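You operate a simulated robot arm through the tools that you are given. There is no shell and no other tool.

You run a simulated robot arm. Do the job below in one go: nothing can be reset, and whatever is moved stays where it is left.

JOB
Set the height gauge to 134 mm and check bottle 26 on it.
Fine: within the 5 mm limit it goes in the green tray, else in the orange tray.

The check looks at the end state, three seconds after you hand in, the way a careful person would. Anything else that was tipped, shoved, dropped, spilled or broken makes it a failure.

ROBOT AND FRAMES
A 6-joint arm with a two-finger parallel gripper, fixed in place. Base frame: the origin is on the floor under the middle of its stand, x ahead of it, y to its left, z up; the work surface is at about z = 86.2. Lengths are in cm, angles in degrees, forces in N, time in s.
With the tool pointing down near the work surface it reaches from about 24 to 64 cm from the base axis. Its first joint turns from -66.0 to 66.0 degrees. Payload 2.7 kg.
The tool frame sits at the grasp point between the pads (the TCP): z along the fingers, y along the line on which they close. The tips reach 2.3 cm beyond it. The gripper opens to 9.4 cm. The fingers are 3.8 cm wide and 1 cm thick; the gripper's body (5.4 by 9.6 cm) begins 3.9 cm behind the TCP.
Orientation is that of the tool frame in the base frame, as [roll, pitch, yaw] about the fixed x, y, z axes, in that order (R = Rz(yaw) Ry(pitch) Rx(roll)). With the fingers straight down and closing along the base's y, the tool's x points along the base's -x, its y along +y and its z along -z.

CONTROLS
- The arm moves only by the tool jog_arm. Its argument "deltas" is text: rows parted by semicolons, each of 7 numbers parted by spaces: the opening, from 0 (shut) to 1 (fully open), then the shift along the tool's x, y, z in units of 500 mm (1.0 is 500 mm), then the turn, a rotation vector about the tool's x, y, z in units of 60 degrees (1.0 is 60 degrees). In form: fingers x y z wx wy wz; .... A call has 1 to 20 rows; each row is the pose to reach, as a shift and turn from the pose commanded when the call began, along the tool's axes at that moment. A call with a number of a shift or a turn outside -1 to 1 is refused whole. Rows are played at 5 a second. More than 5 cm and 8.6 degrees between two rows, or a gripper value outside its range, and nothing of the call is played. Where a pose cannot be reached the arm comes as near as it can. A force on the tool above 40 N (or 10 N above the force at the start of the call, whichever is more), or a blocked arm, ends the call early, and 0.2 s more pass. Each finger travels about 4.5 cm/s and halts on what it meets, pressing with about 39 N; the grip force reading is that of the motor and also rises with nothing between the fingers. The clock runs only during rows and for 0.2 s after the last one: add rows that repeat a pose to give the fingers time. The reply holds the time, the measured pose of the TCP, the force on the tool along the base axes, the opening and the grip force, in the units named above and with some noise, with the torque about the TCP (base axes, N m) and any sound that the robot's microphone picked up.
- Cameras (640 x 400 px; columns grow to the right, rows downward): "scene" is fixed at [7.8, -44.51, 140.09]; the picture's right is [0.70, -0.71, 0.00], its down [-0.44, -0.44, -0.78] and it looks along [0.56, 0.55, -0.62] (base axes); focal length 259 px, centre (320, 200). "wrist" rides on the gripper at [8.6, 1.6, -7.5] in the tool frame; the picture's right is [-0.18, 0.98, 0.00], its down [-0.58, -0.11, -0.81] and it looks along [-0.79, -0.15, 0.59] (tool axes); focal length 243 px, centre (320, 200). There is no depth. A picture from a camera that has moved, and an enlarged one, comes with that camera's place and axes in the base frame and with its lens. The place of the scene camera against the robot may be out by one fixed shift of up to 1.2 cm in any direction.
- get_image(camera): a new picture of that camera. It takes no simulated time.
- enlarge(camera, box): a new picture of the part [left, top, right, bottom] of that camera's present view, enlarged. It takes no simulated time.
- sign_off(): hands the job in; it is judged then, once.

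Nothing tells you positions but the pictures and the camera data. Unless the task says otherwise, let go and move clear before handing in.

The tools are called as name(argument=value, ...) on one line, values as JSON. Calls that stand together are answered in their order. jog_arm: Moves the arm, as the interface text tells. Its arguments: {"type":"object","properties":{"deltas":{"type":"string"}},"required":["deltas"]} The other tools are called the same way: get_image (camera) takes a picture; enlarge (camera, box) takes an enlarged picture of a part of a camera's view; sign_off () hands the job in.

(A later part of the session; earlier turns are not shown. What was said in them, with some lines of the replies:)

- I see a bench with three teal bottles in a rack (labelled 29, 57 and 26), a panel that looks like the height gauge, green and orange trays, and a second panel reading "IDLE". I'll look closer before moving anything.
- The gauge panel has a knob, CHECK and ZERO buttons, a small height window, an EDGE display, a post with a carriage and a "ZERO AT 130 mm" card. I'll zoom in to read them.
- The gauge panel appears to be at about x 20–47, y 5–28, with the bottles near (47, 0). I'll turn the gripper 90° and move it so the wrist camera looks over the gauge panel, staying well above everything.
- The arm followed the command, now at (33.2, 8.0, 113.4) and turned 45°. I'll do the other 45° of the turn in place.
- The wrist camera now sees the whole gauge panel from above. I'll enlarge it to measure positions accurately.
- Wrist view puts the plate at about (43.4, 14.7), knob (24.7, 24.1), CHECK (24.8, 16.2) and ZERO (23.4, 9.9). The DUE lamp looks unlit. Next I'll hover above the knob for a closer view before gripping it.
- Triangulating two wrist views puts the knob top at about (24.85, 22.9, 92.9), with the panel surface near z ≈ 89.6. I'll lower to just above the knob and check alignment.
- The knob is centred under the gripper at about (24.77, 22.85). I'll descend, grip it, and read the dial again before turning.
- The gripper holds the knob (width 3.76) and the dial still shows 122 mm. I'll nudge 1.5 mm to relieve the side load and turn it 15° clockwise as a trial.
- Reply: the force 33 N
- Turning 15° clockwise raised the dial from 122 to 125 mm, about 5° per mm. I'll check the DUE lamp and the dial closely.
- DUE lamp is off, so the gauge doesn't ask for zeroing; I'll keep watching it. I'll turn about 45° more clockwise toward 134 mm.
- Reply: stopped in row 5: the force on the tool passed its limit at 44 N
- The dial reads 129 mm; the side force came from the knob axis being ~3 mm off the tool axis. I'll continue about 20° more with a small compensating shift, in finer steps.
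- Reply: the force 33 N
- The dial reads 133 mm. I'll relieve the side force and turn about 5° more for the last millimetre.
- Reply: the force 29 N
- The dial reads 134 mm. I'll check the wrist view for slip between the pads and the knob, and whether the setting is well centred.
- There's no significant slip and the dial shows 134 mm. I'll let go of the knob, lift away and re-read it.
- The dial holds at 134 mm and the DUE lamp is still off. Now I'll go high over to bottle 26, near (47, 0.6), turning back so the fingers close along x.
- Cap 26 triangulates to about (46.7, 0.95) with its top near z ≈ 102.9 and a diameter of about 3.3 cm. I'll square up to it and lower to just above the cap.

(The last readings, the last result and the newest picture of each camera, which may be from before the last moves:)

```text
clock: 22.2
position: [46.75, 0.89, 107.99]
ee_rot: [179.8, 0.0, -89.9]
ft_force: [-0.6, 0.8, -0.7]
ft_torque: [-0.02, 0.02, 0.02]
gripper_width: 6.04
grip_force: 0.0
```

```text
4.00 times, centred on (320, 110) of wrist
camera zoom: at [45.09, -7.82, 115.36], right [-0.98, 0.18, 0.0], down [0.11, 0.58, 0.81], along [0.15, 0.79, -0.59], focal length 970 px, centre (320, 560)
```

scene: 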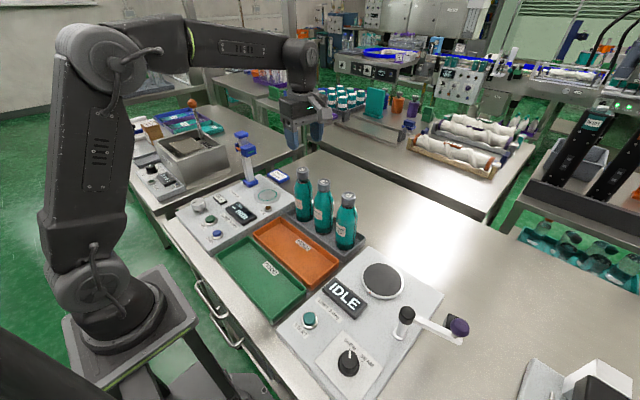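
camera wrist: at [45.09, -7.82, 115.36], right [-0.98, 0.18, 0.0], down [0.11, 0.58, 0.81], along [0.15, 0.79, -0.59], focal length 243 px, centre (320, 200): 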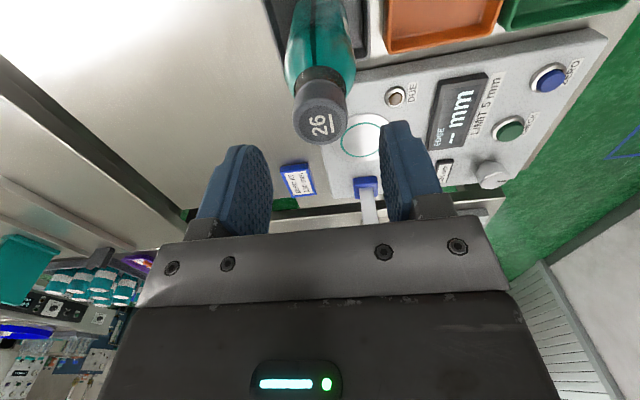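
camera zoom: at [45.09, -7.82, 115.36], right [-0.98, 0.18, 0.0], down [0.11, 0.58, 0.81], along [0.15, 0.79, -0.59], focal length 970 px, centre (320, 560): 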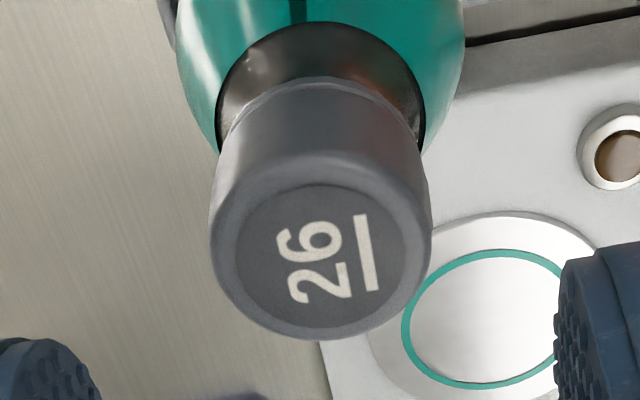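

The cap is centred between the fingers. I'll descend so the pads cover the cap and close on it.

jog_arm(deltas="0.64 -0.005 0 0.02 0 0 0; 0.64 -0.005 0 0.04 0 0 0; 0.64 -0.005 0 0.06 0 0 0; 0.64 -0.005 0 0.08 0 0 0; 0.64 -0.005 0 0.098 0 0 0; 0.64 -0.005 0 0.108 0 0 0; 0.64 -0.005 0 0.108 0 0 0; 0.5 -0.005 0 0.108 0 0 0; 0.2 -0.005 0 0.108 0 0 0; 0.2 -0.005 0 0.108 0 0 0; 0.2 -0.005 0 0.108 0 0 0; 0.2 -0.005 0 0.108 0 0 0")

get_image(camera="wrist")

enlarge(camera="scene", box=[270, 120, 390, 260])

```text
clock: 24.8
position: [46.73, 1.24, 102.62]
ee_rot: [179.9, 0.0, -89.9]
ft_force: [0.3, -0.1, 0.1]
ft_torque: [0.01, -0.02, 0.05]
gripper_width: 3.19
grip_force: 39.3
```

```text
taken
camera wrist: at [45.1, -7.5, 109.97], right [-0.98, 0.18, 0.0], down [0.11, 0.58, 0.81], along [0.15, 0.79, -0.59], focal length 243 px, centre (320, 200)
```

wrist: 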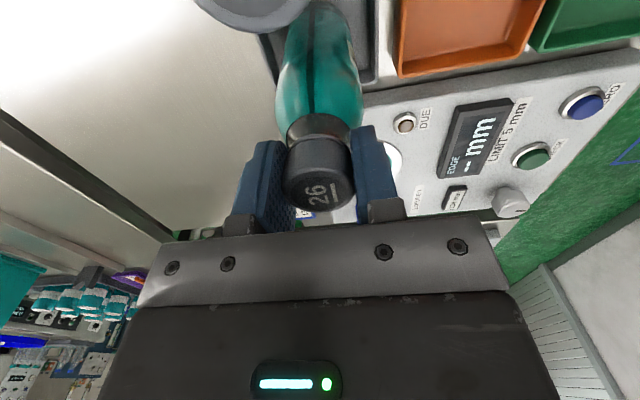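

```text
2.86 times, centred on (330, 190) of scene
camera zoom: at [7.8, -44.5, 140.09], right [0.7, -0.71, 0.0], down [-0.44, -0.44, -0.78], along [0.56, 0.55, -0.62], focal length 741 px, centre (291, 229)
```

zoom: 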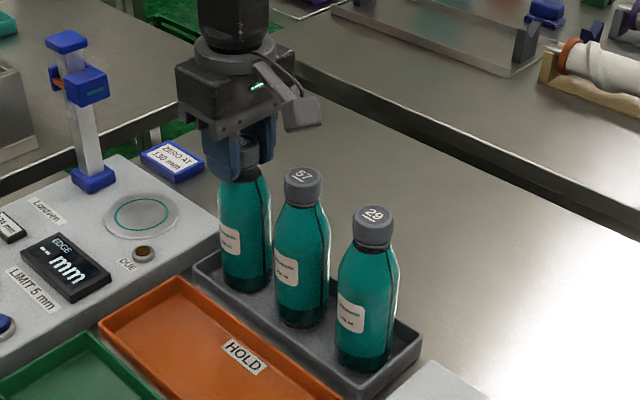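

The gripper holds the cap (width 3.19, ~39 N). I'll lift straight up about 10 cm and check the bottle hangs upright and nothing else moved.

jog_arm(deltas="0.2 0 0 -0.01 0 0 0; 0.2 0 0 -0.03 0 0 0; 0.2 0 0 -0.06 0 0 0; 0.2 0 0 -0.09 0 0 0; 0.2 0 0 -0.12 0 0 0; 0.2 0 0 -0.15 0 0 0; 0.2 0 0 -0.18 0 0 0; 0.2 0 0 -0.2 0 0 0; 0.2 0 0 -0.2 0 0 0; 0.2 0 0 -0.2 0 0 0")

get_image(camera="scene")

get_image(camera="wrist")

```text
clock: 27.0
position: [46.73, 1.34, 112.78]
ee_rot: [179.9, 0.1, -90.0]
ft_force: [1.4, -0.8, -2.2]
ft_torque: [0.03, -0.01, 0.02]
gripper_width: 3.21
grip_force: 39.2
```

```text
taken
```

scene: 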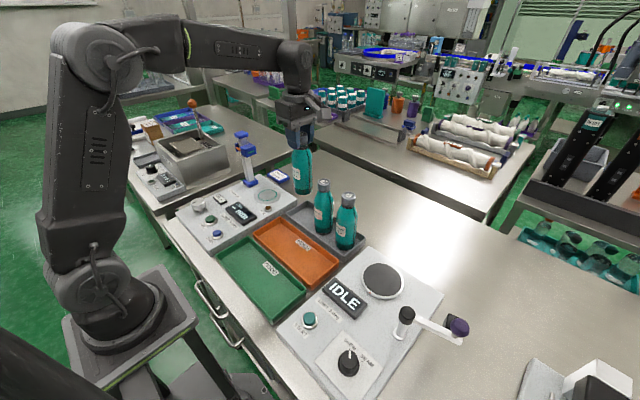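

```text
taken
camera wrist: at [45.12, -7.47, 120.04], right [-0.98, 0.18, 0.0], down [0.11, 0.58, 0.81], along [0.15, 0.79, -0.59], focal length 243 px, centre (320, 200)
```

wrist: 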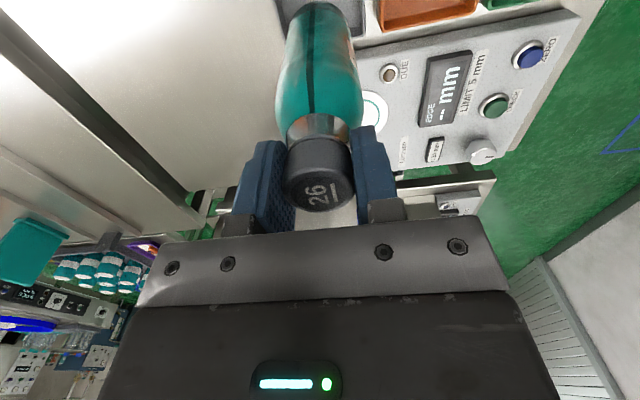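

Bottle 26 is lifted cleanly and the other two bottles are untouched. I'll carry it over the gauge plate at about (43.4, 14.75), staying clear of the post.

jog_arm(deltas="0.2 -0.02 0.005 0 0 0 0; 0.2 -0.055 0.013 0 0 0 0; 0.2 -0.09 0.022 0 0 0 0; 0.2 -0.125 0.03 0 0 0 0; 0.2 -0.16 0.039 0 0 0 0; 0.2 -0.195 0.047 0 0 0 0; 0.2 -0.23 0.056 0 0 0 0; 0.2 -0.255 0.062 0 0 0 0; 0.2 -0.27 0.066 0 0 0 0; 0.2 -0.27 0.066 0 0 0 0; 0.2 -0.27 0.066 0 0 0 0")

get_image(camera="wrist")

enlarge(camera="scene", box=[180, 100, 340, 240])

enlarge(camera="wrist", box=[240, 0, 440, 150])

```text
clock: 29.4
position: [43.42, 14.84, 112.68]
ee_rot: [179.9, 0.0, -90.0]
ft_force: [-0.3, -0.3, -2.6]
ft_torque: [0.03, 0.0, 0.02]
gripper_width: 3.19
grip_force: 38.9
```

```text
taken
camera wrist: at [41.65, 6.05, 120.03], right [-0.98, 0.18, 0.0], down [0.11, 0.58, 0.81], along [0.15, 0.79, -0.59], focal length 243 px, centre (320, 200)
```

wrist: 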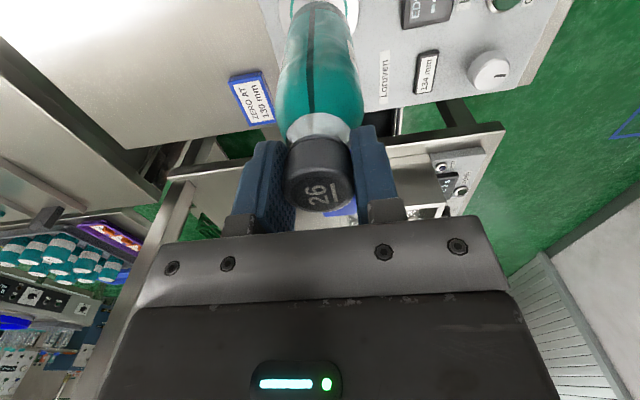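

```text
2.86 times, centred on (260, 170) of scene
camera zoom: at [7.8, -44.5, 140.09], right [0.7, -0.71, 0.0], down [-0.44, -0.44, -0.78], along [0.56, 0.55, -0.62], focal length 741 px, centre (491, 286)
```

zoom: 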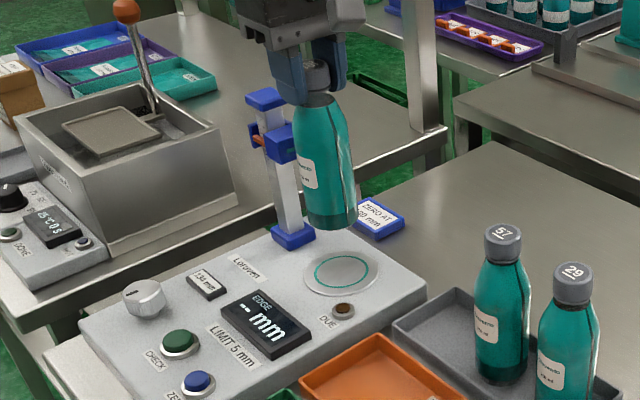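

```text
2.67 times, centred on (340, 75) of wrist
camera zoom: at [41.65, 6.05, 120.03], right [-0.98, 0.18, 0.0], down [0.11, 0.58, 0.81], along [0.15, 0.79, -0.59], focal length 647 px, centre (267, 533)
```

zoom: 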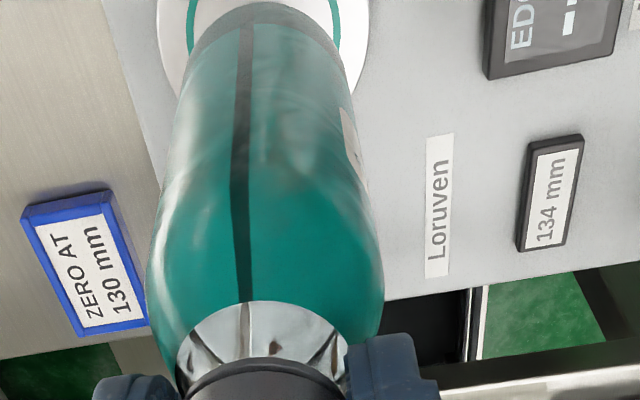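

The bottle is above the ring, aligned left–right. I'll lower it to about 1 cm above the plate and check alignment from both cameras.

jog_arm(deltas="0.2 0 0 0.02 0 0 0; 0.2 0 0 0.045 0 0 0; 0.2 0 0 0.07 0 0 0; 0.2 0 0 0.095 0 0 0; 0.2 0 0 0.115 0 0 0; 0.2 0 0 0.126 0 0 0; 0.2 0 0 0.126 0 0 0; 0.2 0 0 0.126 0 0 0")

enlarge(camera="scene", box=[220, 120, 320, 220])

enlarge(camera="wrist", box=[240, 0, 440, 150])

```text
clock: 31.2
position: [43.58, 14.77, 106.4]
ee_rot: [179.9, 0.0, -90.0]
ft_force: [-0.4, 0.5, -2.7]
ft_torque: [0.01, 0.0, 0.02]
gripper_width: 3.19
grip_force: 38.8
```

```text
4.00 times, centred on (270, 170) of scene
camera zoom: at [7.8, -44.5, 140.09], right [0.7, -0.71, 0.0], down [-0.44, -0.44, -0.78], along [0.56, 0.55, -0.62], focal length 1037 px, centre (520, 320)
```

zoom: 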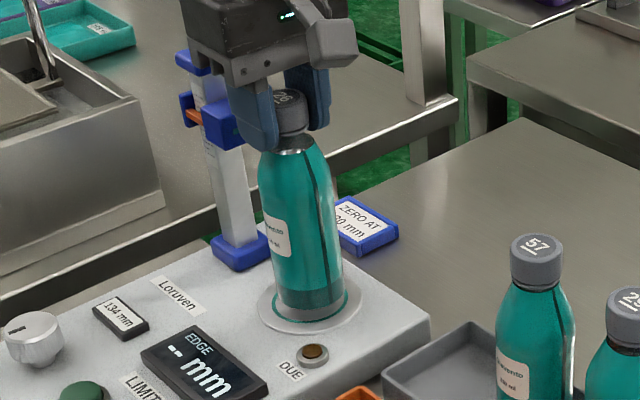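

```text
2.67 times, centred on (340, 75) of wrist
camera zoom: at [41.78, 5.96, 113.77], right [-0.98, 0.18, 0.0], down [0.11, 0.58, 0.81], along [0.15, 0.79, -0.59], focal length 647 px, centre (267, 533)
```

zoom: 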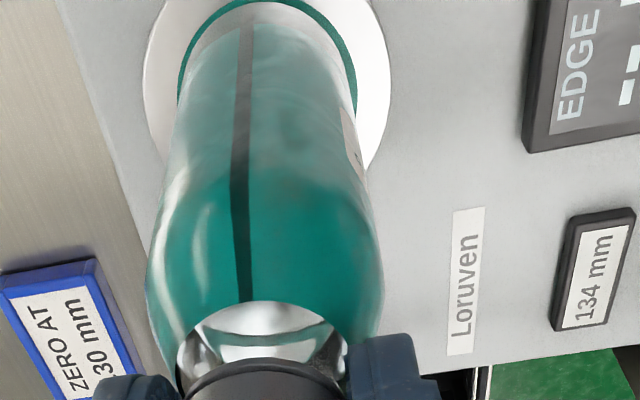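

enlarge(camera="scene", box=[275, 180, 320, 210])

```text
13.33 times, centred on (298, 195) of scene
camera zoom: at [7.8, -44.5, 140.09], right [0.7, -0.71, 0.0], down [-0.44, -0.44, -0.78], along [0.56, 0.55, -0.62], focal length 3457 px, centre (620, 267)
```

zoom: 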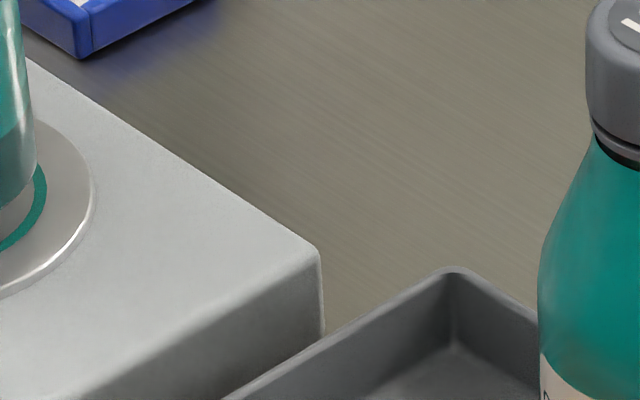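

enlarge(camera="scene", box=[250, 178, 285, 210])

```text
12.50 times, centred on (268, 194) of scene
camera zoom: at [7.8, -44.5, 140.09], right [0.7, -0.71, 0.0], down [-0.44, -0.44, -0.78], along [0.56, 0.55, -0.62], focal length 3241 px, centre (976, 275)
```

zoom: 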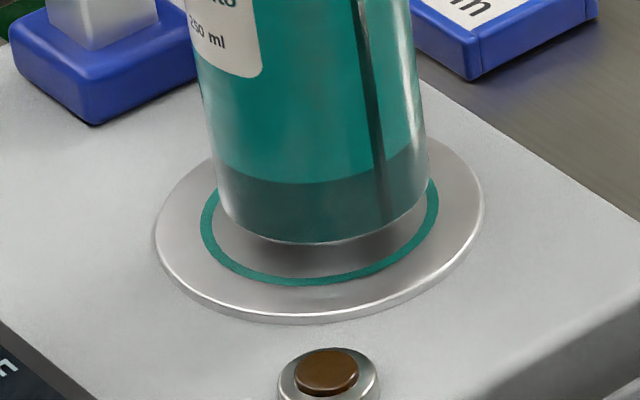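

The bottle is centred over the ring, about 1.1 cm above the plate. I'll lower it gently until contact.

jog_arm(deltas="0.2 0 0 0.008 0 0 0; 0.2 0 0 0.014 0 0 0; 0.2 0 0 0.018 0 0 0; 0.2 0 0 0.019 0 0 0; 0.2 0 0 0.02 0 0 0; 0.2 0 0 0.02 0 0 0")

enlarge(camera="scene", box=[250, 178, 285, 210])

```text
clock: 32.6
position: [43.58, 14.75, 105.38]
ee_rot: [-180.0, 0.0, -90.0]
ft_force: [0.4, -2.0, 5.9]
ft_torque: [-0.4, 0.01, 0.03]
gripper_width: 3.19
grip_force: 38.8
```

```text
12.50 times, centred on (268, 194) of scene
camera zoom: at [7.79, -44.52, 140.09], right [0.7, -0.71, 0.0], down [-0.44, -0.44, -0.78], along [0.56, 0.55, -0.62], focal length 3241 px, centre (976, 275)
```

zoom: 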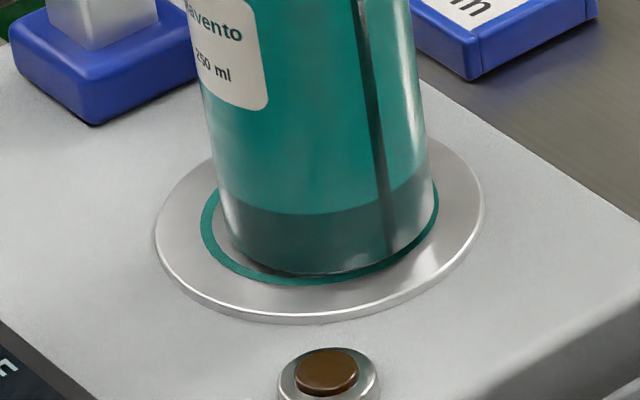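

The bottle touches the plate (about 8 N of contact). I'll open the gripper gradually, lift straight up and check the bottle is standing in the ring.

jog_arm(deltas="0.36 0 0 0 0 0 0; 0.4 0 0 0 0 0 0; 0.5 0 0 0 0 0 0; 0.64 0 0 0 0 0 0; 0.64 0 0 0 0 0 0; 0.64 0 0 -0.02 0 0 0; 0.64 0 0 -0.05 0 0 0; 0.64 0 0 -0.09 0 0 0; 0.64 0 0 -0.13 0 0 0; 0.64 0 0 -0.17 0 0 0; 0.64 0 0 -0.2 0 0 0; 0.64 0 0 -0.2 0 0 0")

enlarge(camera="scene", box=[180, 120, 320, 240])

get_image(camera="wrist")

```text
clock: 35.2
position: [43.65, 14.73, 115.36]
ee_rot: [-180.0, 0.0, -89.9]
ft_force: [0.8, -0.8, -0.7]
ft_torque: [0.03, 0.01, -0.03]
gripper_width: 6.02
grip_force: 0.1
```

```text
3.33 times, centred on (250, 180) of scene
camera zoom: at [7.8, -44.51, 140.09], right [0.7, -0.71, 0.0], down [-0.44, -0.44, -0.78], along [0.56, 0.55, -0.62], focal length 864 px, centre (553, 267)
```

zoom: 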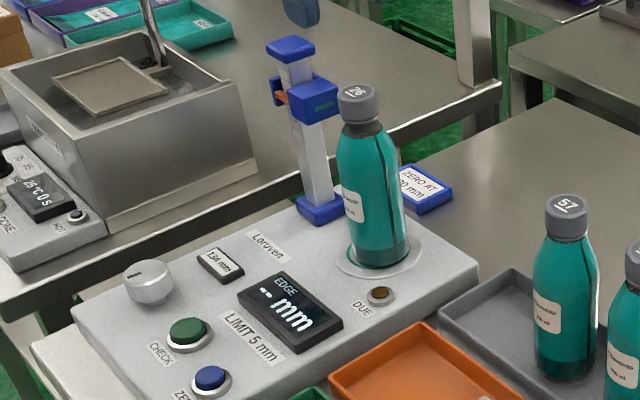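

```text
taken
camera wrist: at [41.84, 6.02, 122.75], right [-0.98, 0.18, 0.0], down [0.11, 0.58, 0.81], along [0.15, 0.79, -0.59], focal length 243 px, centre (320, 200)
```

wrist: 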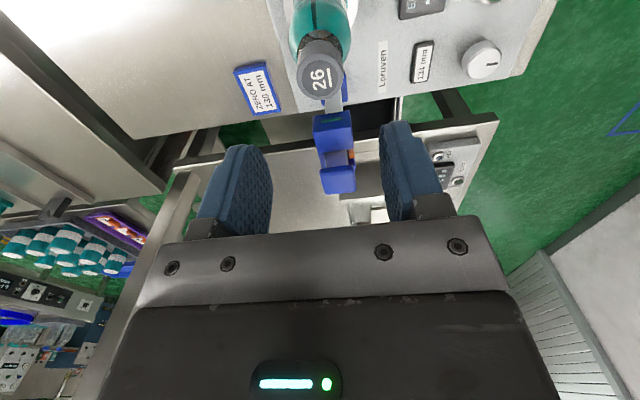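

Bottle 26 stands upright in the ring, and the dial shows 134 mm with DUE off. Next I'll close the gripper and hover over the CHECK button at about (24.8, 16.2).

jog_arm(deltas="0.5 -0.003 0.03 0 0 0 0; 0.3 -0.007 0.08 0 0 0 0; 0 -0.011 0.14 0 0 0 0; 0 -0.016 0.2 0 0 0 0; 0 -0.021 0.26 0 0 0 0; 0 -0.026 0.32 0 0 0 0; 0 -0.0316 0.3728 0 0 0 0; 0 -0.0316 0.3728 0.06 0 0 0; 0 -0.0316 0.3728 0.12 0 0 0; 0 -0.0316 0.3728 0.18 0 0 0; 0 -0.0316 0.3728 0.24 0 0 0; 0 -0.0316 0.3728 0.3 0 0 0; 0 -0.0316 0.3728 0.34 0 0 0; 0 -0.0316 0.3728 0.34 0 0 0")

get_image(camera="wrist")

enlarge(camera="scene", box=[160, 130, 300, 250])

```text
clock: 38.2
position: [24.83, 16.1, 98.34]
ee_rot: [179.9, 0.0, -89.9]
ft_force: [-0.8, -0.2, 0.9]
ft_torque: [0.01, 0.02, 0.04]
gripper_width: 0.0
grip_force: 38.9
```

```text
taken
camera wrist: at [23.12, 7.43, 105.7], right [-0.98, 0.18, 0.0], down [0.11, 0.58, 0.81], along [0.15, 0.79, -0.59], focal length 243 px, centre (320, 200)
```

wrist: 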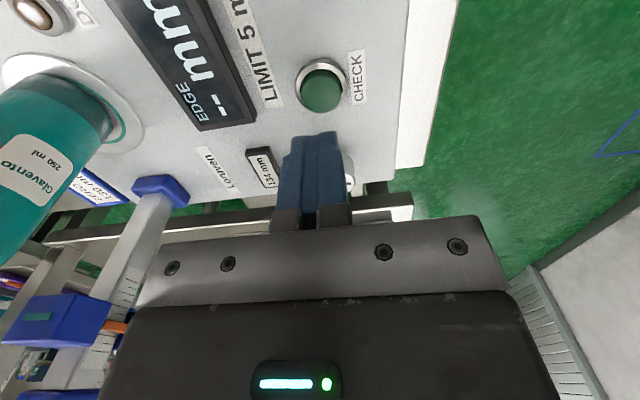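

```text
3.33 times, centred on (230, 190) of scene
camera zoom: at [7.8, -44.5, 140.09], right [0.7, -0.71, 0.0], down [-0.44, -0.44, -0.78], along [0.56, 0.55, -0.62], focal length 864 px, centre (620, 233)
```

zoom: 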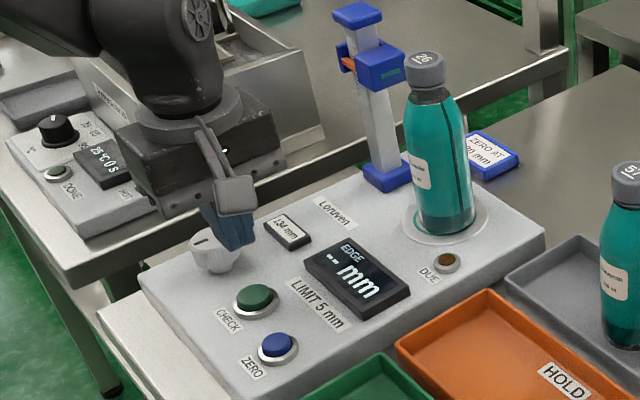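

The button is centred under the closed fingertips. I'll descend in small steps to press it and watch force and sound.

jog_arm(deltas="0 -0.002 0 0.04 0 0 0; 0 -0.002 0 0.08 0 0 0; 0 -0.002 0 0.1 0 0 0; 0 -0.002 0 0.106 0 0 0; 0 -0.002 0 0.11 0 0 0; 0 -0.002 0 0.114 0 0 0; 0 -0.002 0 0.116 0 0 0; 0 -0.002 0 0.116 0 0 0")

enlarge(camera="scene", box=[160, 130, 300, 250])

```text
clock: 40.0
position: [24.83, 16.38, 92.58]
ee_rot: [-179.9, 0.0, -90.1]
ft_force: [0.7, -0.4, 1.4]
ft_torque: [0.0, -0.02, 0.01]
gripper_width: 0.0
grip_force: 38.8
```

```text
3.33 times, centred on (230, 190) of scene
camera zoom: at [7.8, -44.51, 140.09], right [0.7, -0.71, 0.0], down [-0.44, -0.44, -0.78], along [0.56, 0.55, -0.62], focal length 864 px, centre (620, 233)
```

zoom: 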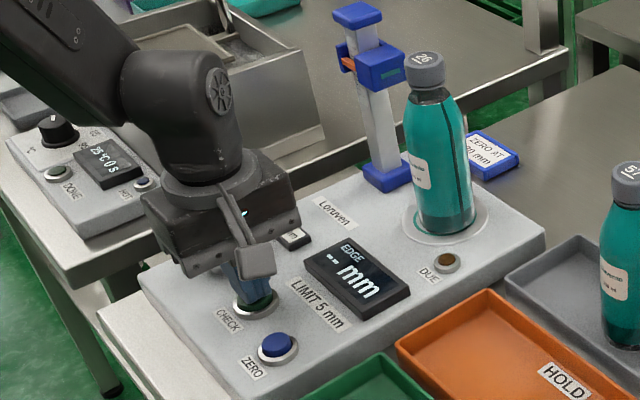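

Fingertips are right at the button with almost no force yet. I'll press further in 1 mm steps.

jog_arm(deltas="0 0 0 0.002 0 0 0; 0 0 0 0.004 0 0 0; 0 0 0 0.006 0 0 0; 0 0 0 0.008 0 0 0; 0 0 0 0.008 0 0 0")

enlarge(camera="scene", box=[180, 160, 290, 240])

```text
clock: 41.2
position: [24.82, 16.42, 92.2]
ee_rot: [180.0, 0.0, -90.0]
ft_force: [2.5, -2.4, 7.3]
ft_torque: [-0.01, -0.03, 0.0]
gripper_width: 0.03
grip_force: 39.0
heard: click
```

```text
5.00 times, centred on (235, 200) of scene
camera zoom: at [7.79, -44.51, 140.09], right [0.7, -0.71, 0.0], down [-0.44, -0.44, -0.78], along [0.56, 0.55, -0.62], focal length 1296 px, centre (745, 200)
```

zoom: 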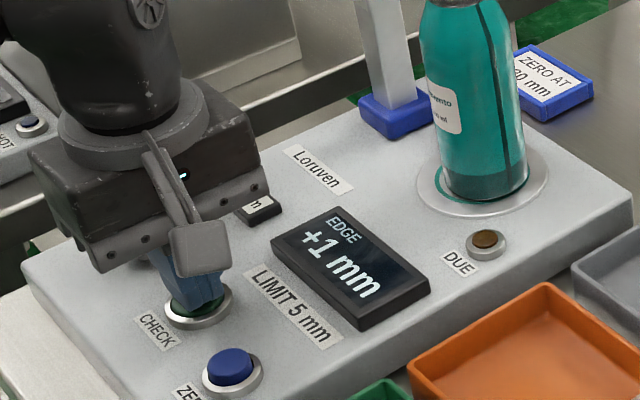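

A click was heard and the EDGE display shows a reading. I'll zoom in on it and the DUE lamp.

enlarge(camera="scene", box=[225, 195, 265, 222])

enlarge(camera="scene", box=[245, 185, 285, 215])

get_image(camera="wrist")

```text
14.81 times, centred on (245, 208) of scene
camera zoom: at [7.79, -44.51, 140.09], right [0.7, -0.71, 0.0], down [-0.44, -0.44, -0.78], along [0.56, 0.55, -0.62], focal length 3841 px, centre (1431, 74)
```

zoom: 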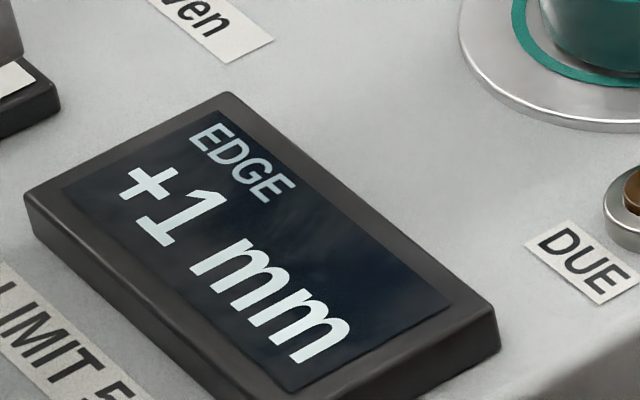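

```text
13.33 times, centred on (265, 200) of scene
camera zoom: at [7.79, -44.51, 140.09], right [0.7, -0.71, 0.0], down [-0.44, -0.44, -0.78], along [0.56, 0.55, -0.62], focal length 3457 px, centre (1053, 200)
```

zoom: 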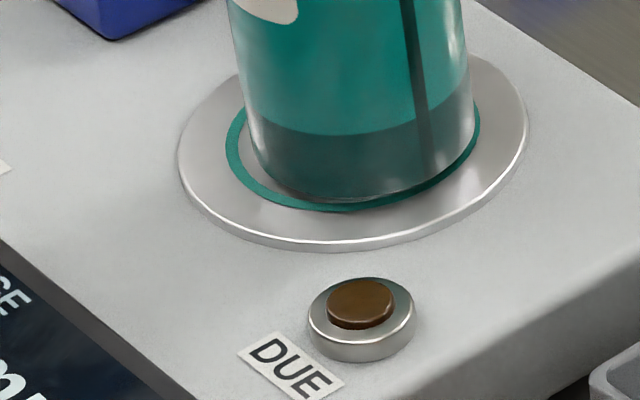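

```text
taken
camera wrist: at [23.09, 7.69, 99.56], right [-0.98, 0.18, 0.0], down [0.11, 0.58, 0.81], along [0.15, 0.79, -0.59], focal length 243 px, centre (320, 200)
```

wrist: 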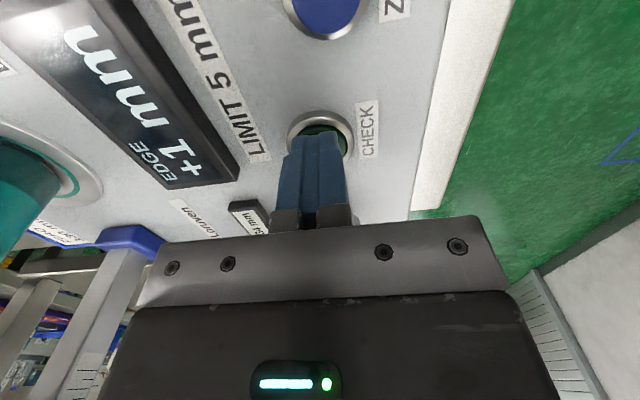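

The reading is +1 mm with DUE off. Before acting, I'll sanity-check the sleeve edge on the bottle against the gauge in a close-up.

enlarge(camera="scene", box=[230, 130, 310, 210])

enlarge(camera="scene", box=[268, 142, 304, 166])

```text
5.00 times, centred on (270, 170) of scene
camera zoom: at [7.79, -44.51, 140.09], right [0.7, -0.71, 0.0], down [-0.44, -0.44, -0.78], along [0.56, 0.55, -0.62], focal length 1296 px, centre (570, 350)
```

zoom: 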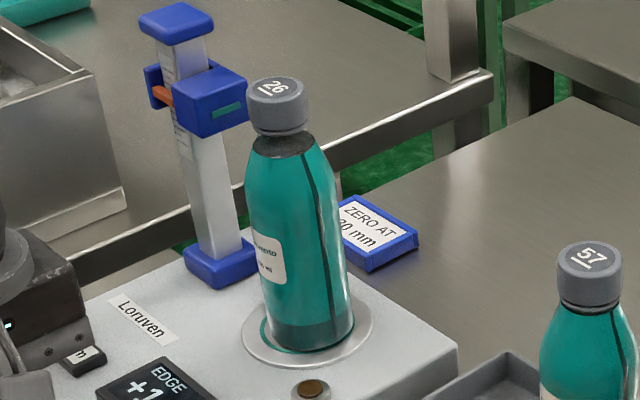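

```text
16.00 times, centred on (286, 154) of scene
camera zoom: at [7.79, -44.51, 140.09], right [0.7, -0.71, 0.0], down [-0.44, -0.44, -0.78], along [0.56, 0.55, -0.62], focal length 4148 px, centre (864, 936)
```

zoom: 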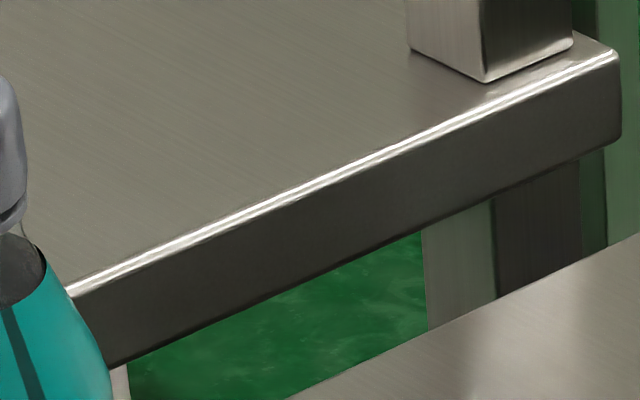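

Both visual estimates put the sleeve edge near 134 mm, consistent with +1 mm, so bottle 26 is within the 5 mm limit and goes to the green tray. I'll lift off the button and return above the bottle with the gripper open.

jog_arm(deltas="0 0 0 -0.02 0 0 0; 0 0 0 -0.06 0 0 0; 0 0 0 -0.13 0 0 0; 0 0 0 -0.2 0 0 0; 0 0 0 -0.27 0 0 0; 0 0 0 -0.34 0 0 0; 0 0 0 -0.41 0 0 0; 0 0 0 -0.464 0 0 0; 0.2 0.004 -0.05 -0.464 0 0 0; 0.4 0.009 -0.1 -0.464 0 0 0; 0.64 0.014 -0.16 -0.464 0 0 0; 0.64 0.019 -0.22 -0.464 0 0 0; 0.64 0.024 -0.28 -0.464 0 0 0; 0.64 0.029 -0.34 -0.464 0 0 0; 0.64 0.0336 -0.3728 -0.464 0 0 0; 0.64 0.0336 -0.3728 -0.464 0 0 0; 0.64 0.0336 -0.3728 -0.464 0 0 0")

get_image(camera="wrist")

enlarge(camera="scene", box=[180, 120, 320, 240])

```text
clock: 44.8
position: [43.57, 14.8, 115.32]
ee_rot: [179.9, -0.1, -90.1]
ft_force: [-0.7, 0.3, 0.5]
ft_torque: [0.0, -0.04, 0.01]
gripper_width: 6.02
grip_force: 0.1
```

```text
taken
camera wrist: at [41.88, 5.98, 122.68], right [-0.98, 0.18, 0.0], down [0.11, 0.58, 0.81], along [0.15, 0.79, -0.59], focal length 243 px, centre (320, 200)
```

wrist: 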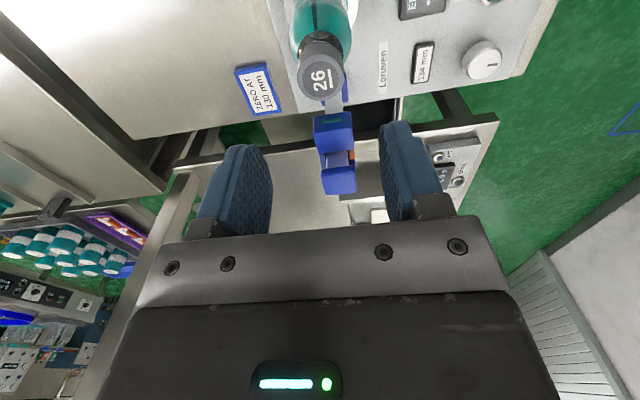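

```text
3.33 times, centred on (250, 180) of scene
camera zoom: at [7.8, -44.51, 140.09], right [0.7, -0.71, 0.0], down [-0.44, -0.44, -0.78], along [0.56, 0.55, -0.62], focal length 864 px, centre (553, 267)
```

zoom: 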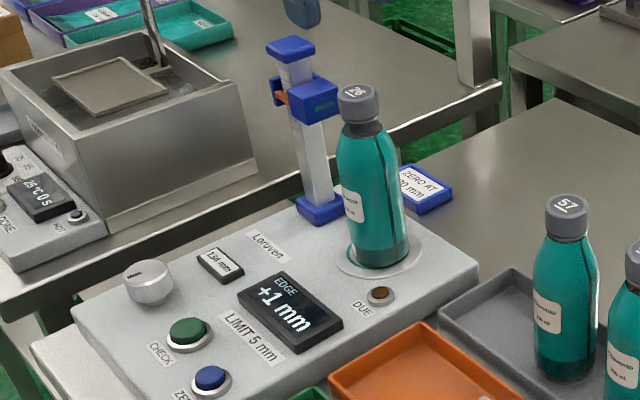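

The display still shows +1 mm and the dial 134 mm, and I'm back over the cap. I'll descend, grip the cap and lift about 10 cm.

jog_arm(deltas="0.64 0 0 0.04 0 0 0; 0.64 0 0 0.08 0 0 0; 0.64 0 0 0.12 0 0 0; 0.64 0 0 0.155 0 0 0; 0.64 0 0 0.18 0 0 0; 0.64 0 0 0.198 0 0 0; 0.64 0 0 0.198 0 0 0; 0.5 0 0 0.198 0 0 0; 0.2 0 0 0.198 0 0 0; 0.2 0 0 0.198 0 0 0; 0.2 0 0 0.198 0 0 0; 0.2 0 0 0.198 0 0 0; 0.2 0 0 0.198 0 0 0")

enlarge(camera="scene", box=[180, 120, 320, 240])

```text
clock: 47.6
position: [43.56, 14.73, 105.24]
ee_rot: [179.8, 0.0, -90.0]
ft_force: [-0.1, -0.4, 0.5]
ft_torque: [-0.02, 0.04, -0.01]
gripper_width: 3.19
grip_force: 39.0
```

```text
3.33 times, centred on (250, 180) of scene
camera zoom: at [7.79, -44.51, 140.09], right [0.7, -0.71, 0.0], down [-0.44, -0.44, -0.78], along [0.56, 0.55, -0.62], focal length 864 px, centre (553, 267)
```

zoom: 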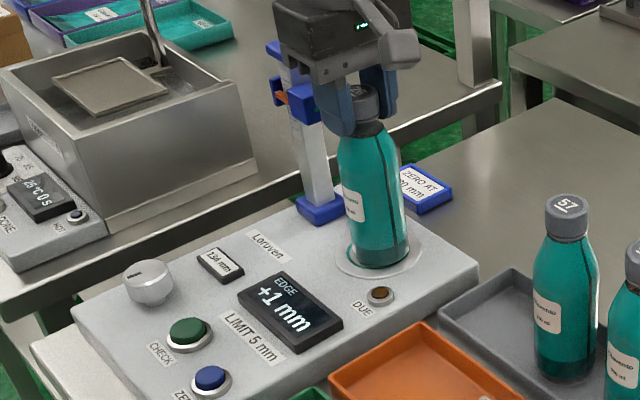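

The cap is gripped again (3.19 cm). I'll lift and carry the bottle over the green tray, aiming at about (26, -8), well clear of everything.

jog_arm(deltas="0.2 0 0 -0.01 0 0 0; 0.2 0 0 -0.04 0 0 0; 0.2 0 0 -0.08 0 0 0; 0.2 0 0 -0.12 0 0 0; 0.2 0 0 -0.16 0 0 0; 0.2 0 0 -0.19 0 0 0; 0.2 0 0 -0.2 0 0 0; 0.2 0.02 0.015 -0.2 0 0 0; 0.2 0.06 0.046 -0.2 0 0 0; 0.2 0.11 0.085 -0.2 0 0 0; 0.2 0.16 0.123 -0.2 0 0 0; 0.2 0.21 0.162 -0.2 0 0 0; 0.2 0.26 0.2 -0.2 0 0 0; 0.2 0.31 0.239 -0.2 0 0 0; 0.2 0.36 0.278 -0.2 0 0 0; 0.2 0.405 0.312 -0.2 0 0 0; 0.2 0.44 0.339 -0.2 0 0 0; 0.2 0.454 0.35 -0.2 0 0 0; 0.2 0.454 0.35 -0.2 0 0 0; 0.2 0.454 0.35 -0.2 0 0 0")

get_image(camera="scene")

get_image(camera="wrist")

```text
clock: 51.8
position: [26.07, -7.94, 115.53]
ee_rot: [180.0, -0.1, -90.1]
ft_force: [0.0, 0.4, -1.6]
ft_torque: [0.01, -0.01, 0.04]
gripper_width: 3.19
grip_force: 38.8
```

```text
taken
```

scene: 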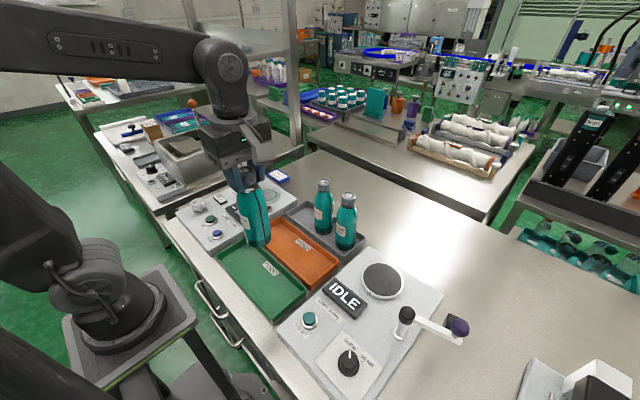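

```text
taken
camera wrist: at [24.31, -16.63, 122.79], right [-0.98, 0.18, 0.0], down [0.11, 0.58, 0.81], along [0.15, 0.79, -0.59], focal length 243 px, centre (320, 200)
```

wrist: 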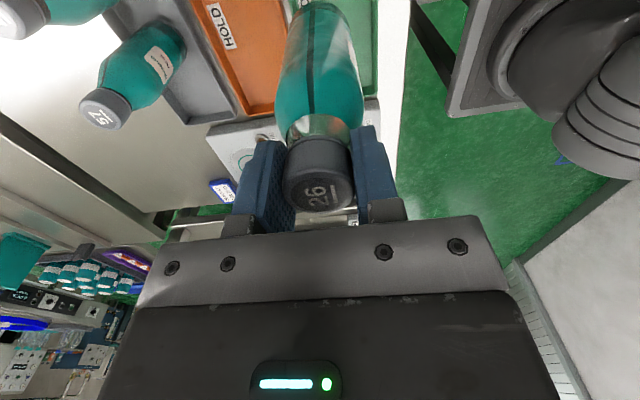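

The bottle is over the middle of the green tray. I'll lower it to about 1 cm above the tray floor and check.

jog_arm(deltas="0.2 0 0 0.02 0 0 0; 0.2 0 0 0.055 0 0 0; 0.2 0 0 0.09 0 0 0; 0.2 0 0 0.125 0 0 0; 0.2 0 0 0.16 0 0 0; 0.2 0 0 0.195 0 0 0; 0.2 0 0 0.22 0 0 0; 0.2 0 0 0.23 0 0 0; 0.2 0 0 0.23 0 0 0; 0.2 0 0 0.23 0 0 0")

enlarge(camera="scene", box=[190, 190, 330, 340])

get_image(camera="wrist")

```text
clock: 54.0
position: [25.99, -7.95, 103.9]
ee_rot: [179.9, 0.1, -90.0]
ft_force: [-0.4, -0.4, -3.1]
ft_torque: [0.0, -0.01, 0.0]
gripper_width: 3.15
grip_force: 39.0
```

```text
2.67 times, centred on (260, 265) of scene
camera zoom: at [7.8, -44.51, 140.09], right [0.7, -0.71, 0.0], down [-0.44, -0.44, -0.78], along [0.56, 0.55, -0.62], focal length 691 px, centre (480, 27)
```

zoom: 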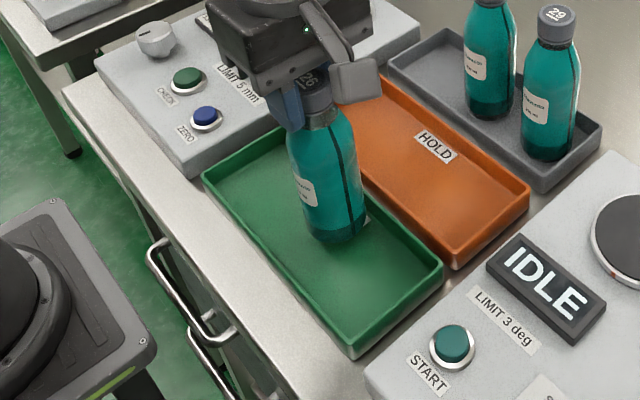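

```text
taken
camera wrist: at [24.32, -16.65, 111.25], right [-0.98, 0.18, 0.0], down [0.11, 0.58, 0.81], along [0.15, 0.79, -0.59], focal length 243 px, centre (320, 200)
```

wrist: 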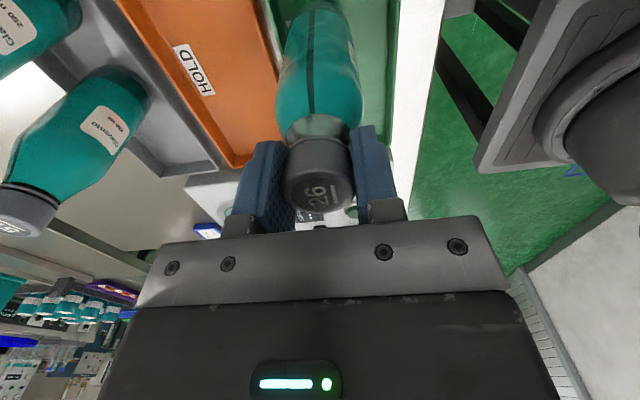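

The bottle is well inside the tray and about 1 cm above its floor. I'll lower gently to contact.

jog_arm(deltas="0.2 0 0 0.008 0 0 0; 0.2 0 0 0.015 0 0 0; 0.2 0 0 0.019 0 0 0; 0.2 0 0 0.021 0 0 0; 0.2 0 0 0.023 0 0 0; 0.2 0 0 0.023 0 0 0")

enlarge(camera="scene", box=[220, 220, 320, 300])

```text
clock: 55.4
position: [26.06, -7.85, 102.77]
ee_rot: [180.0, 0.0, -90.1]
ft_force: [-0.3, -0.5, -2.8]
ft_torque: [-0.02, -0.02, -0.01]
gripper_width: 3.22
grip_force: 39.1
```

```text
5.00 times, centred on (270, 260) of scene
camera zoom: at [7.8, -44.51, 140.09], right [0.7, -0.71, 0.0], down [-0.44, -0.44, -0.78], along [0.56, 0.55, -0.62], focal length 1296 px, centre (570, -100)
```

zoom: 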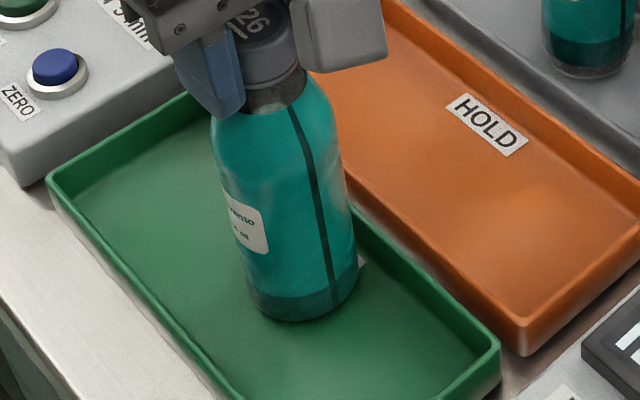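

No contact yet (still carrying the weight), so I'll continue in 1 mm steps.

jog_arm(deltas="0.2 0 0 0.002 0 0 0; 0.2 0 0 0.004 0 0 0; 0.2 0 0 0.006 0 0 0; 0.2 0 0 0.006 0 0 0")

```text
clock: 56.4
position: [26.09, -7.96, 102.58]
ee_rot: [179.9, 0.1, -89.9]
ft_force: [-1.7, 2.3, 6.4]
ft_torque: [0.43, 0.14, 0.02]
gripper_width: 3.2
grip_force: 39.2
```

The bottle is resting on the tray floor. I'll open gradually and lift straight up.

jog_arm(deltas="0.36 0 0 0 0 0 0; 0.4 0 0 0 0 0 0; 0.5 0 0 0 0 0 0; 0.64 0 0 0 0 0 0; 0.64 0 0 0 0 0 0; 0.64 0 0 -0.02 0 0 0; 0.64 0 0 -0.05 0 0 0; 0.64 0 0 -0.1 0 0 0; 0.64 0 0 -0.16 0 0 0; 0.64 0 0 -0.22 0 0 0; 0.64 0 0 -0.28 0 0 0; 0.64 0 0 -0.34 0 0 0; 0.64 0 0 -0.34 0 0 0; 0.64 0 0 -0.34 0 0 0")

get_image(camera="scene")

enlarge(camera="scene", box=[170, 150, 350, 330])

enlarge(camera="scene", box=[200, 185, 270, 225])

```text
clock: 59.4
position: [25.65, -7.83, 119.58]
ee_rot: [179.9, 0.0, -90.1]
ft_force: [0.2, -0.4, -0.3]
ft_torque: [0.02, 0.02, -0.01]
gripper_width: 6.0
grip_force: 0.1
```

```text
taken
```

scene: 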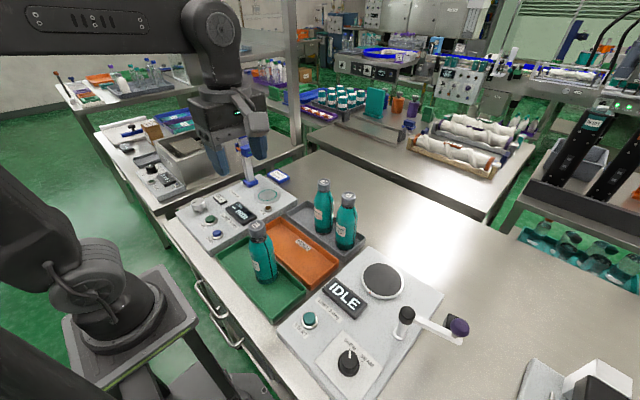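

```text
2.22 times, centred on (260, 240) of scene
camera zoom: at [7.8, -44.51, 140.09], right [0.7, -0.71, 0.0], down [-0.44, -0.44, -0.78], along [0.56, 0.55, -0.62], focal length 576 px, centre (453, 111)
```

zoom: 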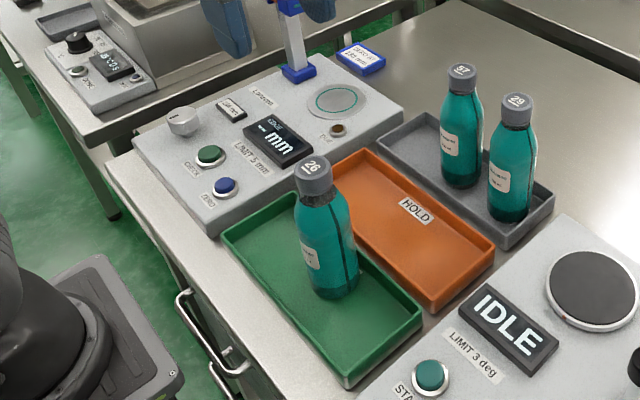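

```text
9.14 times, centred on (235, 205) of scene
camera zoom: at [7.8, -44.51, 140.09], right [0.7, -0.71, 0.0], down [-0.44, -0.44, -0.78], along [0.56, 0.55, -0.62], focal length 2370 px, centre (1097, 154)
```

zoom: 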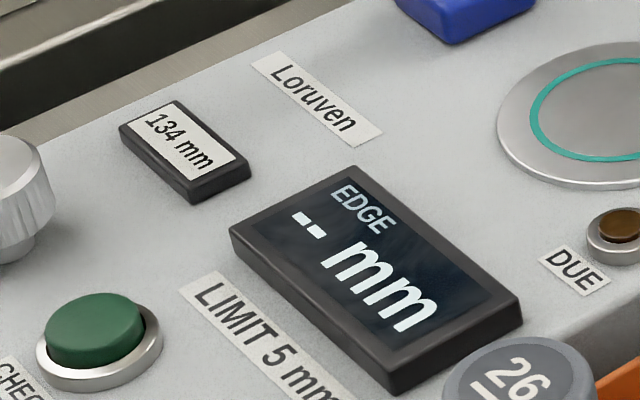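

Bottle 26 stands upright in the green tray. The gauge is at 134 mm (it read +1 mm, DUE off), the other bottles are untouched and the arm is clear, so I'm handing in.

sign_off()

```text
The job is handed in.
```

The height gauge is set to 134 mm, and bottle 26 read +1 mm on it. That is within the 5 mm limit, so I put it in the green tray.

- **End state:** the bottle stands upright in the green tray, and the gauge dial still shows 134 mm. The other two bottles are where they were, and the arm is clear with the gripper open.
- **Zeroing:** I did not zero the gauge at 130 mm as its card describes. Its DUE lamp was off every time I looked, so I took zeroing as not needed.
- **Cross-check:** two rough camera estimates put the bottle's sleeve edge at about 131 and 137 mm. I took that edge to be what the gauge measures, and both estimates are consistent with the +1 mm reading.
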